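You operate a simulated robot arm through the tools that you are given. There is no shell and no other tool. Be economical: measure what you need, move in short steps, check, and stop when the job is done.

The job below is to be done with a simulated robot arm. You get a single attempt, and the scene is never put back.

TASK
Put one of the tape rolls from the test bench top in the orange core tray.
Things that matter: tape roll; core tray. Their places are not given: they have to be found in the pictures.

It is judged by the outcome, as a careful person would: the job done as asked, and still so three seconds after it is handed in. It fails if anything else is knocked over, pushed out of place, dropped, spilled or broken.

THE ROBOT
A 6-joint arm with a two-finger parallel gripper, fixed in place. Base frame: the origin is at the foot of the arm, x ahead of it, y to its left, z up; the work surface is at about z = 0. Readings come in m, rad, newtons and seconds.
With the tool pointing down near the work surface it reaches from about 0.14 to 0.58 m from the base axis. Its first joint turns from -1.152 to 1.152 rad. Payload 2.1 kg.
The TCP is the grasp point between the finger pads, 0.03 m short of the fingertips. In the tool frame z runs along the fingers and y along their closing line. Largest opening 0.094 m; finger width 0.028, thickness 0.01; the body of the gripper, 0.05 by 0.096 m, starts 0.055 m behind the TCP.
Orientation is that of the tool frame in the base frame, as a unit quaternion [w, x, y, z]. With the fingers straight down and closing along the base's y, the tool's x points along the base's -x, its y along +y and its z along -z.

THE INTERFACE
- The arm moves only by the tool play_rows. Its arguments are lists of equal length, an entry for each row: "hand": the finger opening in m, from 0 to 0.094; "xyz": the shift along the tool's x, y, z in m, a list of three; "yaw": the turn about the tool's z in degrees. In form: {"hand": [hand, ...], "xyz": [[tx, ty, tz], ...], "yaw": [yaw, ...]}. A call has 1 to 12 rows; each row is the pose to reach, as a shift and turn from the pose commanded when the call began, along the tool's axes at that moment. A row lasts 0.2 s, in which the tool goes at most 0.05 m and 0.15 rad; a call with a longer step from one row to the next is refused whole, and so is a gripper value outside its range. A pose out of reach is approached as far as the arm can. The call stops where the force on the tool passes 40 N (or 10 N more than at its start, if that is more) or the arm is blocked; 0.2 s more then pass. Each finger travels about 0.072 m/s and halts on what it meets, pressing with about 28 N; the grip force reading is that of the motor and also rises with nothing between the fingers. The clock runs only during rows and for 0.2 s after the last one: add rows that repeat a pose to give the fingers time. The reply holds the time, the measured pose of the TCP, the force on the tool along the base axes, the opening and the grip force, in the units named above and with some noise, and new pictures: "views" is both (left out), scene, wrist or none.
- Cameras (640 x 400 px; columns grow to the right, rows downward): "scene" is fixed at [0.0543, -0.3776, 0.4712]; the picture's right is [0.75, -0.66, 0.00], its down [-0.44, -0.50, -0.75] and it looks along [0.49, 0.56, -0.66] (base axes); focal length 214 px, centre (320, 200). "wrist" rides on the gripper at [-0.037, 0, -0.058] in the tool frame; the picture's right is [0.00, -1.00, 0.00], its down [0.97, 0.00, -0.24] and it looks along [0.24, 0.00, 0.97] (tool axes); focal length 218 px, centre (320, 200).
- pixel_to_xyz(camera, pixels): there is no depth. For up to 12 entries [column, row, z] of the newest picture of that camera ("zoom" is the newest enlarged one), the place [x, y] in the base frame at which the ray of that pixel passes the height z, good to about 0.002 m. It takes no simulated time.
- zoom(camera, box): a new picture of the part [left, top, right, bottom] of that camera's present view, enlarged. It takes no simulated time.
- job_done(): hands the job in; it is judged then, once.

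Work in short steps. Measure before you move; look again where a grasp or a placing could have gone wrong, and mend it. You have 60 turns and 120 pictures in all, those below and enlarged ones among them. Open the gripper and draw the arm clear of the work before you hand the job in, unless the task says otherwise; then end with one line.

The tools are called after ">>>" as name(argument=value, ...) on one line, values as JSON. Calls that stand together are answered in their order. play_rows: Moves the arm, as the interface text tells. Its arguments: {"type":"object","properties":{"hand":{"type":"array","items":{"type":"number"}},"xyz":{"type":"array","items":{"type":"array","items":{"type":"number"}}},"yaw":{"type":"array","items":{"type":"number"}},"views":{"type":"string","enum":["both","scene","wrist","none"]}},"required":["hand","xyz","yaw"]} The other tools are called the same way: pixel_to_xyz (camera, pixels) gives the place at which the rays of pixels pass given heights; zoom (camera, box) takes an enlarged picture of a part of a camera's view; job_done () hands the job in.

At the start:

```text
t: 0.0
tool_pos: [0.2781, -0.1527, 0.3586]
orientation: [0.0, 0.001, 1.0, 0.0]
force: [0.3, 0.1, 0.5]
opening: 0.0941
gripper_force: 0.1
```

scene: 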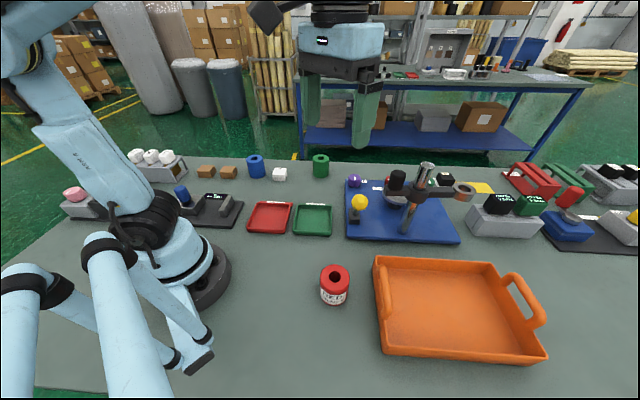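
wrist: 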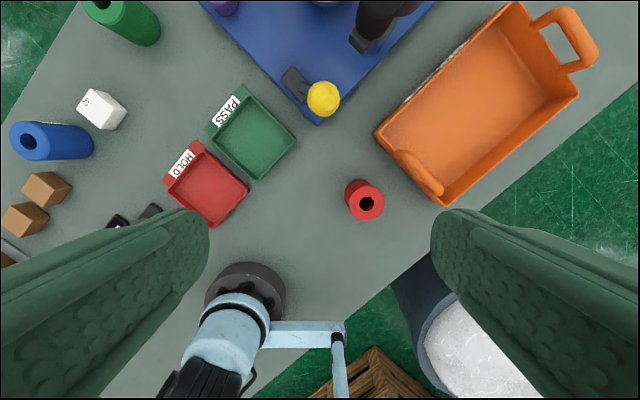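

The red roll shows at scene (334,285), with the blue and green ones further back at (255,166) and (320,165). I zoom in to identify them and the orange tray, and measure them.

>>> zoom(camera="scene", box=[280, 230, 560, 370])

>>> zoom(camera="scene", box=[180, 140, 380, 240])

>>> pixel_to_xyz(camera="scene", pixels=[[335, 276, 0.05], [320, 276, 0.05], [350, 276, 0.05], [335, 305, 0], [333, 266, 0.05], [380, 355, 0], [548, 358, 0], [376, 258, 0.04], [494, 262, 0.04], [440, 310, 0.005]])

>>> pixel_to_xyz(camera="wrist", pixels=[[367, 204, 0.05], [367, 204, 0.06], [360, 180, 0], [480, 105, 0.0], [375, 133, 0.04], [443, 205, 0.04], [578, 95, 0.04], [512, 5, 0.04]])

```text
2.29 times, centred on (420, 300) of scene
```

zoom: 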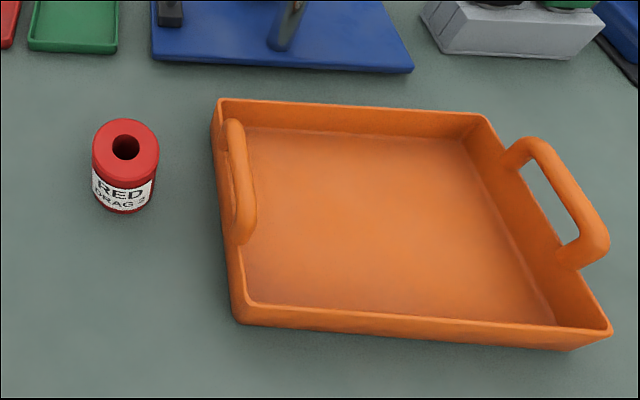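

```text
3.20 times, centred on (280, 190) of scene
```

zoom: 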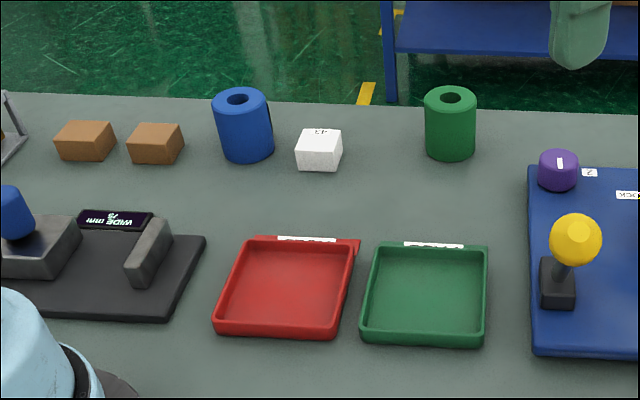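

```text
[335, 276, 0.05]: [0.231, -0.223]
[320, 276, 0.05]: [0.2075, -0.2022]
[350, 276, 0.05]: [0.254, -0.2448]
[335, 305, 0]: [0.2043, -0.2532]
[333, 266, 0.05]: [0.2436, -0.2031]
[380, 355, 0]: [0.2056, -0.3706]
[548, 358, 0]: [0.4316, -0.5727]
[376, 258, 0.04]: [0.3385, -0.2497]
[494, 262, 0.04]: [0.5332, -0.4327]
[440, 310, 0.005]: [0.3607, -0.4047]
```

```text
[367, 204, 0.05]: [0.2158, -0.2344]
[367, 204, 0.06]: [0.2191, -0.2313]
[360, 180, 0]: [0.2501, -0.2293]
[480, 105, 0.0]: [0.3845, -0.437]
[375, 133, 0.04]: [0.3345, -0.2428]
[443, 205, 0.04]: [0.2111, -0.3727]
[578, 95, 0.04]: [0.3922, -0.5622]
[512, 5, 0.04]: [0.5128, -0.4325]
```

The red roll carries a label, so I check the blue and green rolls more closely for similar ones and take another look at the red.

>>> zoom(camera="scene", box=[310, 255, 360, 310])

>>> zoom(camera="wrist", box=[0, 0, 260, 200])

>>> zoom(camera="scene", box=[330, 150, 640, 260])

>>> zoom(camera="scene", box=[50, 130, 250, 240])

```text
7.27 times, centred on (335, 282) of scene
```

zoom: 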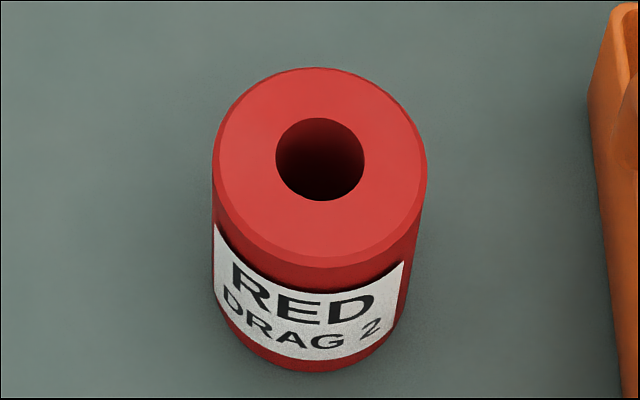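

```text
2.00 times, centred on (130, 100) of wrist
```

zoom: 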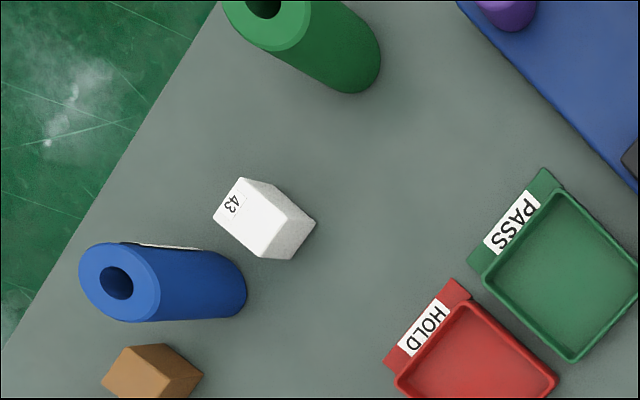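

```text
2.06 times, centred on (485, 205) of scene
```

zoom: 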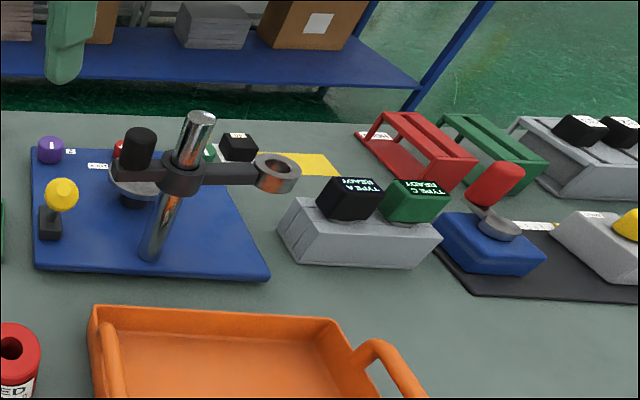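

```text
3.20 times, centred on (150, 185) of scene
```

zoom: 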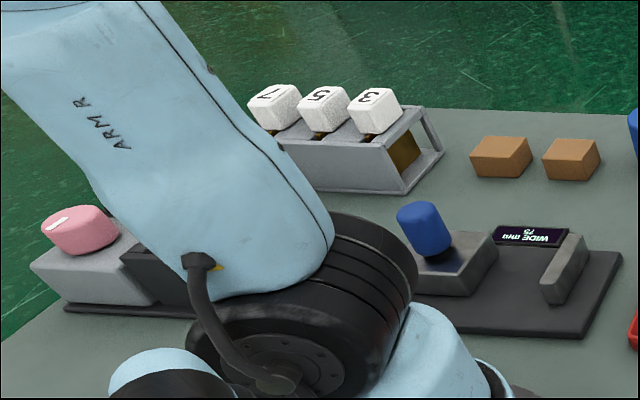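

The red, blue and green cylinders with a bore are tape rolls. The red one, the nearest, is centred at about (0.222,-0.229), about 0.065 m tall and 0.058 m across. I move above it with the fingers open and check.

>>> play_rows(hand=[0.094, 0.094, 0.094, 0.094, 0.094, 0.094, 0.094], xyz=[[0.009, -0.0125, 0.034], [0.018, -0.025, 0.068], [0.027, -0.0375, 0.102], [0.037, -0.05, 0.136], [0.046, -0.063, 0.17], [0.0556, -0.0763, 0.2086], [0.0556, -0.0763, 0.2086]], yaw=[0, 0, 0, 0, 0, 0, 0])

```text
t: 1.6
tool_pos: [0.22, -0.2302, 0.1511]
orientation: [0.0, -0.001, 1.0, 0.0]
force: [1.1, 0.4, 0.0]
opening: 0.0941
gripper_force: 0.0
```

scene: 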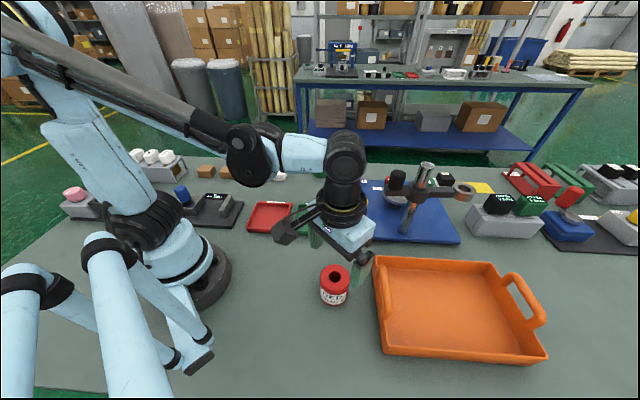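
wrist: 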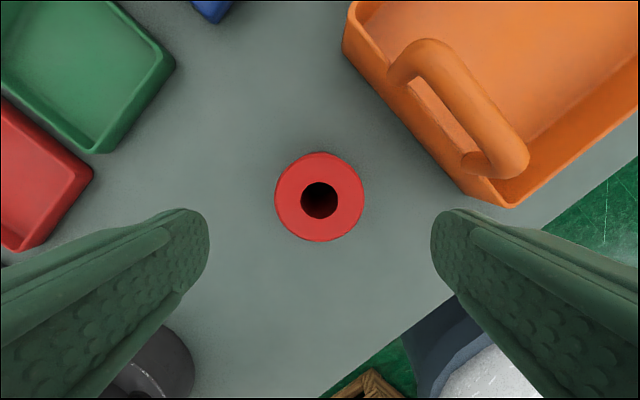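

The roll's top is centred between the fingers in the wrist view, at (319,197). I check its position at several heights.

>>> pixel_to_xyz(camera="wrist", pixels=[[319, 197, 0.05], [319, 197, 0.06], [319, 197, 0.07], [275, 197, 0.06], [364, 197, 0.06], [430, 40, 0.07], [525, 160, 0.07], [345, 40, 0.04]])

>>> pixel_to_xyz(camera="scene", pixels=[[335, 277.6, 0.05], [335, 277.6, 0.06], [335, 277.6, 0.07]])

```text
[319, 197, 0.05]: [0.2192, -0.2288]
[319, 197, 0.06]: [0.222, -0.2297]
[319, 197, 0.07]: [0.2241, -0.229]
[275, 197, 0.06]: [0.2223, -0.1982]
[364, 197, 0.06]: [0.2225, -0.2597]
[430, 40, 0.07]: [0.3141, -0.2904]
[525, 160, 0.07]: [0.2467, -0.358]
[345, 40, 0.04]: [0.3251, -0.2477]
```

```text
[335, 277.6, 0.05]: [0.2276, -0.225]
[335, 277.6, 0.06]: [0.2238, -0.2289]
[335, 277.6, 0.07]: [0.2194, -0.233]
```

The two views agree on a height of about 0.06 m and a centre at (0.2225,-0.2295). I descend to TCP z of about 0.038 and close the fingers.

>>> play_rows(hand=[0.094, 0.094, 0.094, 0.094, 0.05, 0.05, 0.05, 0.05], xyz=[[-0.002, 0, 0.035], [-0.002, 0, 0.07], [-0.002, 0, 0.1], [-0.002, 0, 0.113], [-0.002, 0, 0.113], [-0.002, 0, 0.113], [-0.002, 0, 0.113], [-0.002, 0, 0.113]], yaw=[0, 0, 0, 0, 0, 0, 0, 0])

```text
t: 3.4
tool_pos: [0.223, -0.2293, 0.0387]
orientation: [0.001, 0.0, 1.0, 0.0]
force: [0.4, 0.5, -0.9]
opening: 0.0593
gripper_force: 28.3
```

scene: 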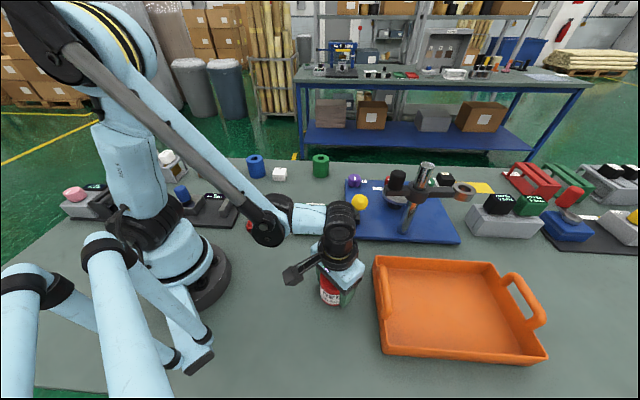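
wrist: 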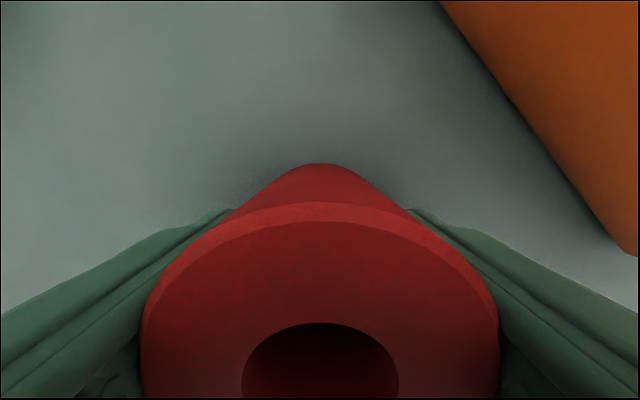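

The grip holds at an opening of 0.059 with 28 N. I lift straight up by 0.15 m.

>>> play_rows(hand=[0.05, 0.05, 0.05, 0.05, 0.05], xyz=[[0, 0, -0.03], [0, 0, -0.07], [0, 0, -0.11], [0, 0, -0.15], [0, 0, -0.15]], yaw=[0, 0, 0, 0, 0], views="scene")

```text
t: 4.6
tool_pos: [0.2253, -0.2266, 0.1872]
orientation: [-0.001, 0.0, 1.0, 0.0]
force: [1.0, -0.6, -1.8]
opening: 0.0596
gripper_force: 28.4
```

scene: 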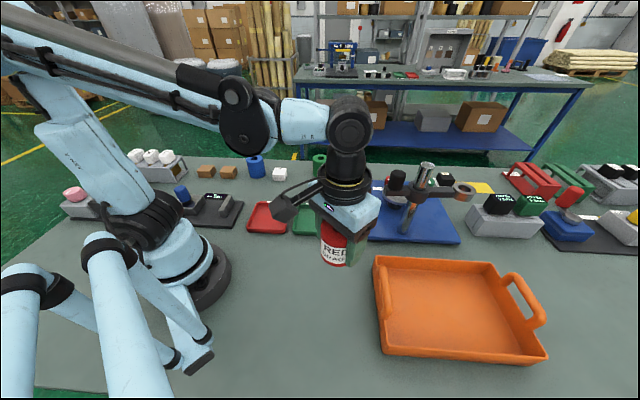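

The roll is held. I carry it over the middle of the tray, at about (0.357,-0.393).

>>> play_rows(hand=[0.05, 0.05, 0.05, 0.05, 0.05, 0.05, 0.05, 0.05], xyz=[[-0.02, -0.025, 0], [-0.042, -0.052, 0], [-0.064, -0.079, 0], [-0.086, -0.106, 0], [-0.108, -0.133, 0], [-0.12, -0.15, 0], [-0.132, -0.165, 0], [-0.132, -0.165, 0]], yaw=[0, 0, 0, 0, 0, 0, 0, 0])

```text
t: 6.4
tool_pos: [0.3576, -0.3943, 0.1858]
orientation: [0.0, 0.0, 1.0, 0.001]
force: [-0.5, 0.1, -1.8]
opening: 0.0594
gripper_force: 27.7
```

scene: 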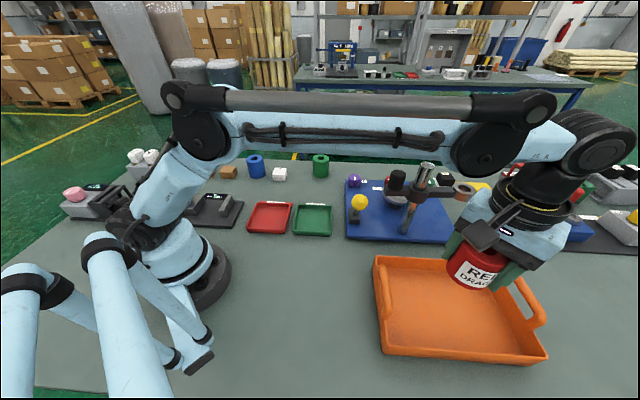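
wrist: 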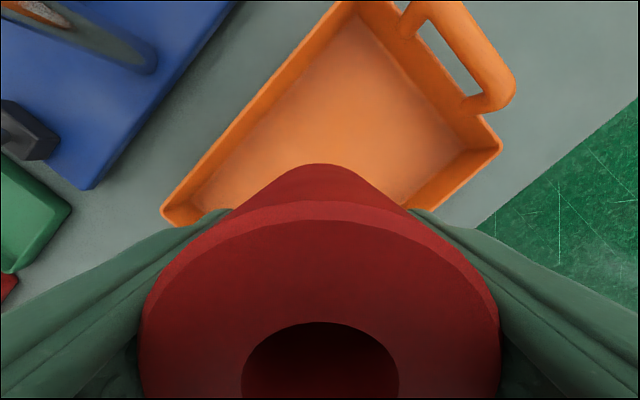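

The roll is over the tray's middle. I lower it to just above the floor (TCP z of about 0.05).

>>> play_rows(hand=[0.05, 0.05, 0.05, 0.05, 0.05, 0.05, 0.05], xyz=[[0, 0, 0.03], [0, 0, 0.065], [0, 0, 0.1], [0, 0, 0.12], [0, 0, 0.13], [0, 0, 0.136], [0, 0, 0.136]], yaw=[0, 0, 0, 0, 0, 0, 0])

```text
t: 8.0
tool_pos: [0.3552, -0.3957, 0.0496]
orientation: [0.0, 0.0, 1.0, 0.0]
force: [0.5, -0.1, -1.9]
opening: 0.0596
gripper_force: 28.3
```

scene: 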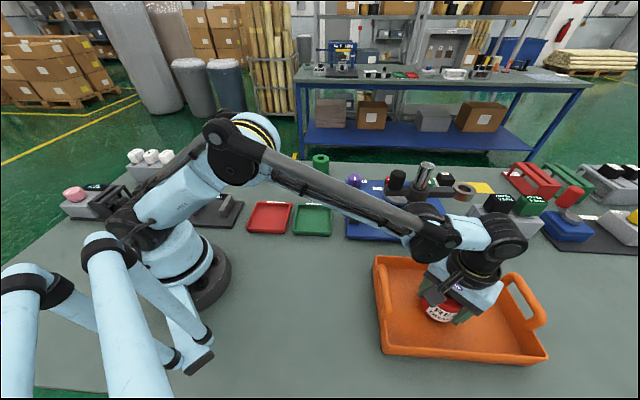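
wrist: 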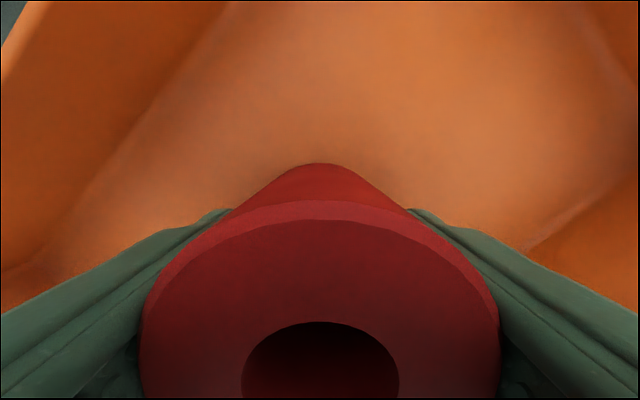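

There is no contact yet (fz -1.9 N). I lower in 1 mm steps until the floor is felt.

>>> play_rows(hand=[0.05, 0.05, 0.05, 0.05, 0.05], xyz=[[0, 0, 0.001], [0, 0, 0.002], [0, 0, 0.003], [0, 0, 0.004], [0, 0, 0.004]], yaw=[0, 0, 0, 0, 0], views="none")

```text
t: 9.2
tool_pos: [0.3549, -0.3949, 0.0471]
orientation: [0.0, 0.0, 1.0, 0.001]
force: [-0.6, -0.4, -2.2]
opening: 0.0594
gripper_force: 28.1
```

Still no contact at z = 0.047, so I go 3 mm further.

>>> play_rows(hand=[0.05, 0.05, 0.05, 0.05], xyz=[[0, 0, 0.001], [0, 0, 0.002], [0, 0, 0.003], [0, 0, 0.003]], yaw=[0, 0, 0, 0], views="none")

```text
t: 10.4
tool_pos: [0.3558, -0.3961, 0.0448]
orientation: [0.0, 0.001, 1.0, -0.001]
force: [-0.4, -0.9, 7.5]
opening: 0.0593
gripper_force: 28.3
stopped in row 4: the force on the tool passed its limit (the readings are from after the stop); the commanded pose is now the measured one
```

Contact is felt (fz 7.5 N), so the roll rests on the tray floor. I open to 0.085 and then rise straight up.

>>> play_rows(hand=[0.07, 0.085, 0.085, 0.085, 0.085, 0.085, 0.085, 0.085, 0.085], xyz=[[0, 0, 0], [0, 0, 0], [0, 0, 0], [0, 0, -0.01], [0, 0, -0.03], [0, 0, -0.06], [0, 0, -0.1], [0, 0, -0.14], [0, 0, -0.16]], yaw=[0, 0, 0, 0, 0, 0, 0, 0, 0])

```text
t: 12.4
tool_pos: [0.3554, -0.3973, 0.2045]
orientation: [0.0, 0.001, 1.0, -0.001]
force: [-0.3, -0.3, -0.4]
opening: 0.0849
gripper_force: 0.1
```

scene: 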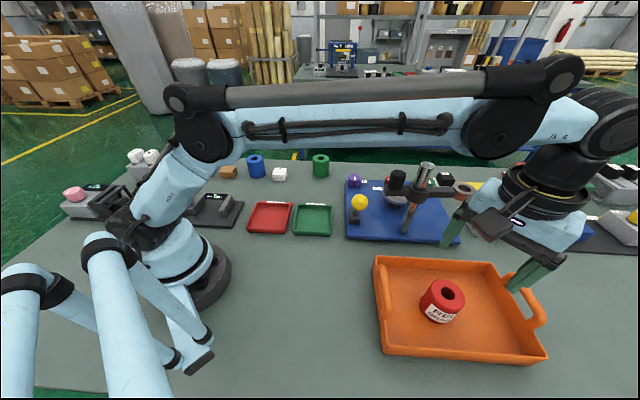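
wrist: 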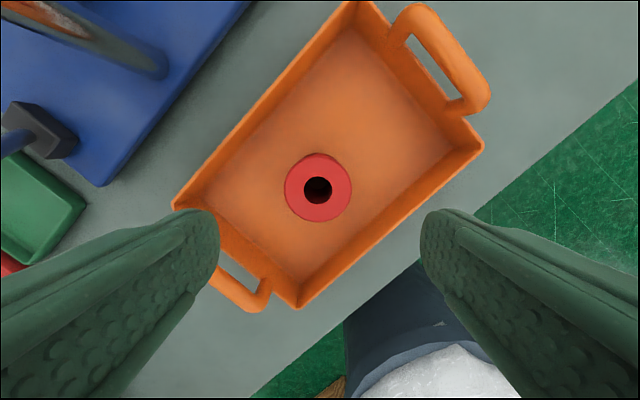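

The roll stands upright in the tray and nothing else has shifted. I draw the arm back, up and clear of the tray.

>>> play_rows(hand=[0.085, 0.085, 0.085, 0.085, 0.085, 0.085, 0.085, 0.085], xyz=[[0.003, 0.02, -0.02], [0.008, 0.05, -0.05], [0.018, 0.08, -0.08], [0.03, 0.11, -0.1], [0.045, 0.145, -0.11], [0.06, 0.18, -0.12], [0.078, 0.22, -0.13], [0.078, 0.22, -0.13]], yaw=[0, 0, 0, 0, 0, 0, 0, 0], views="scene")

```text
t: 14.2
tool_pos: [0.279, -0.1733, 0.3342]
orientation: [0.0, 0.001, 1.0, -0.001]
force: [-0.4, 0.2, 0.0]
opening: 0.0851
gripper_force: 0.0
```

scene: 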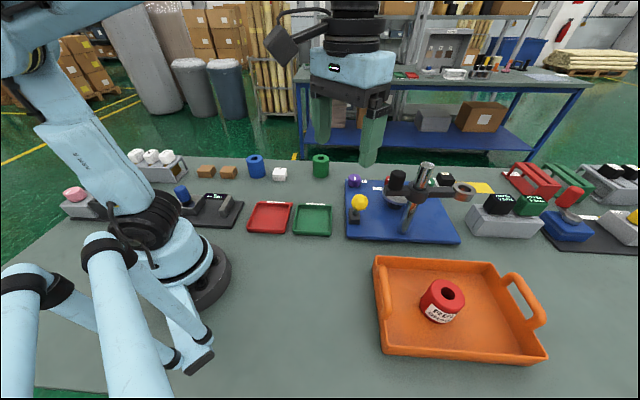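

The red roll rests in the orange tray at (441,300), the arm is clear and the rest of the scene is unchanged. I hand the job in.

>>> job_done()

```text
The job is handed in.
```

The red tape roll is standing upright in the orange core tray, and the last picture shows nothing else moved.
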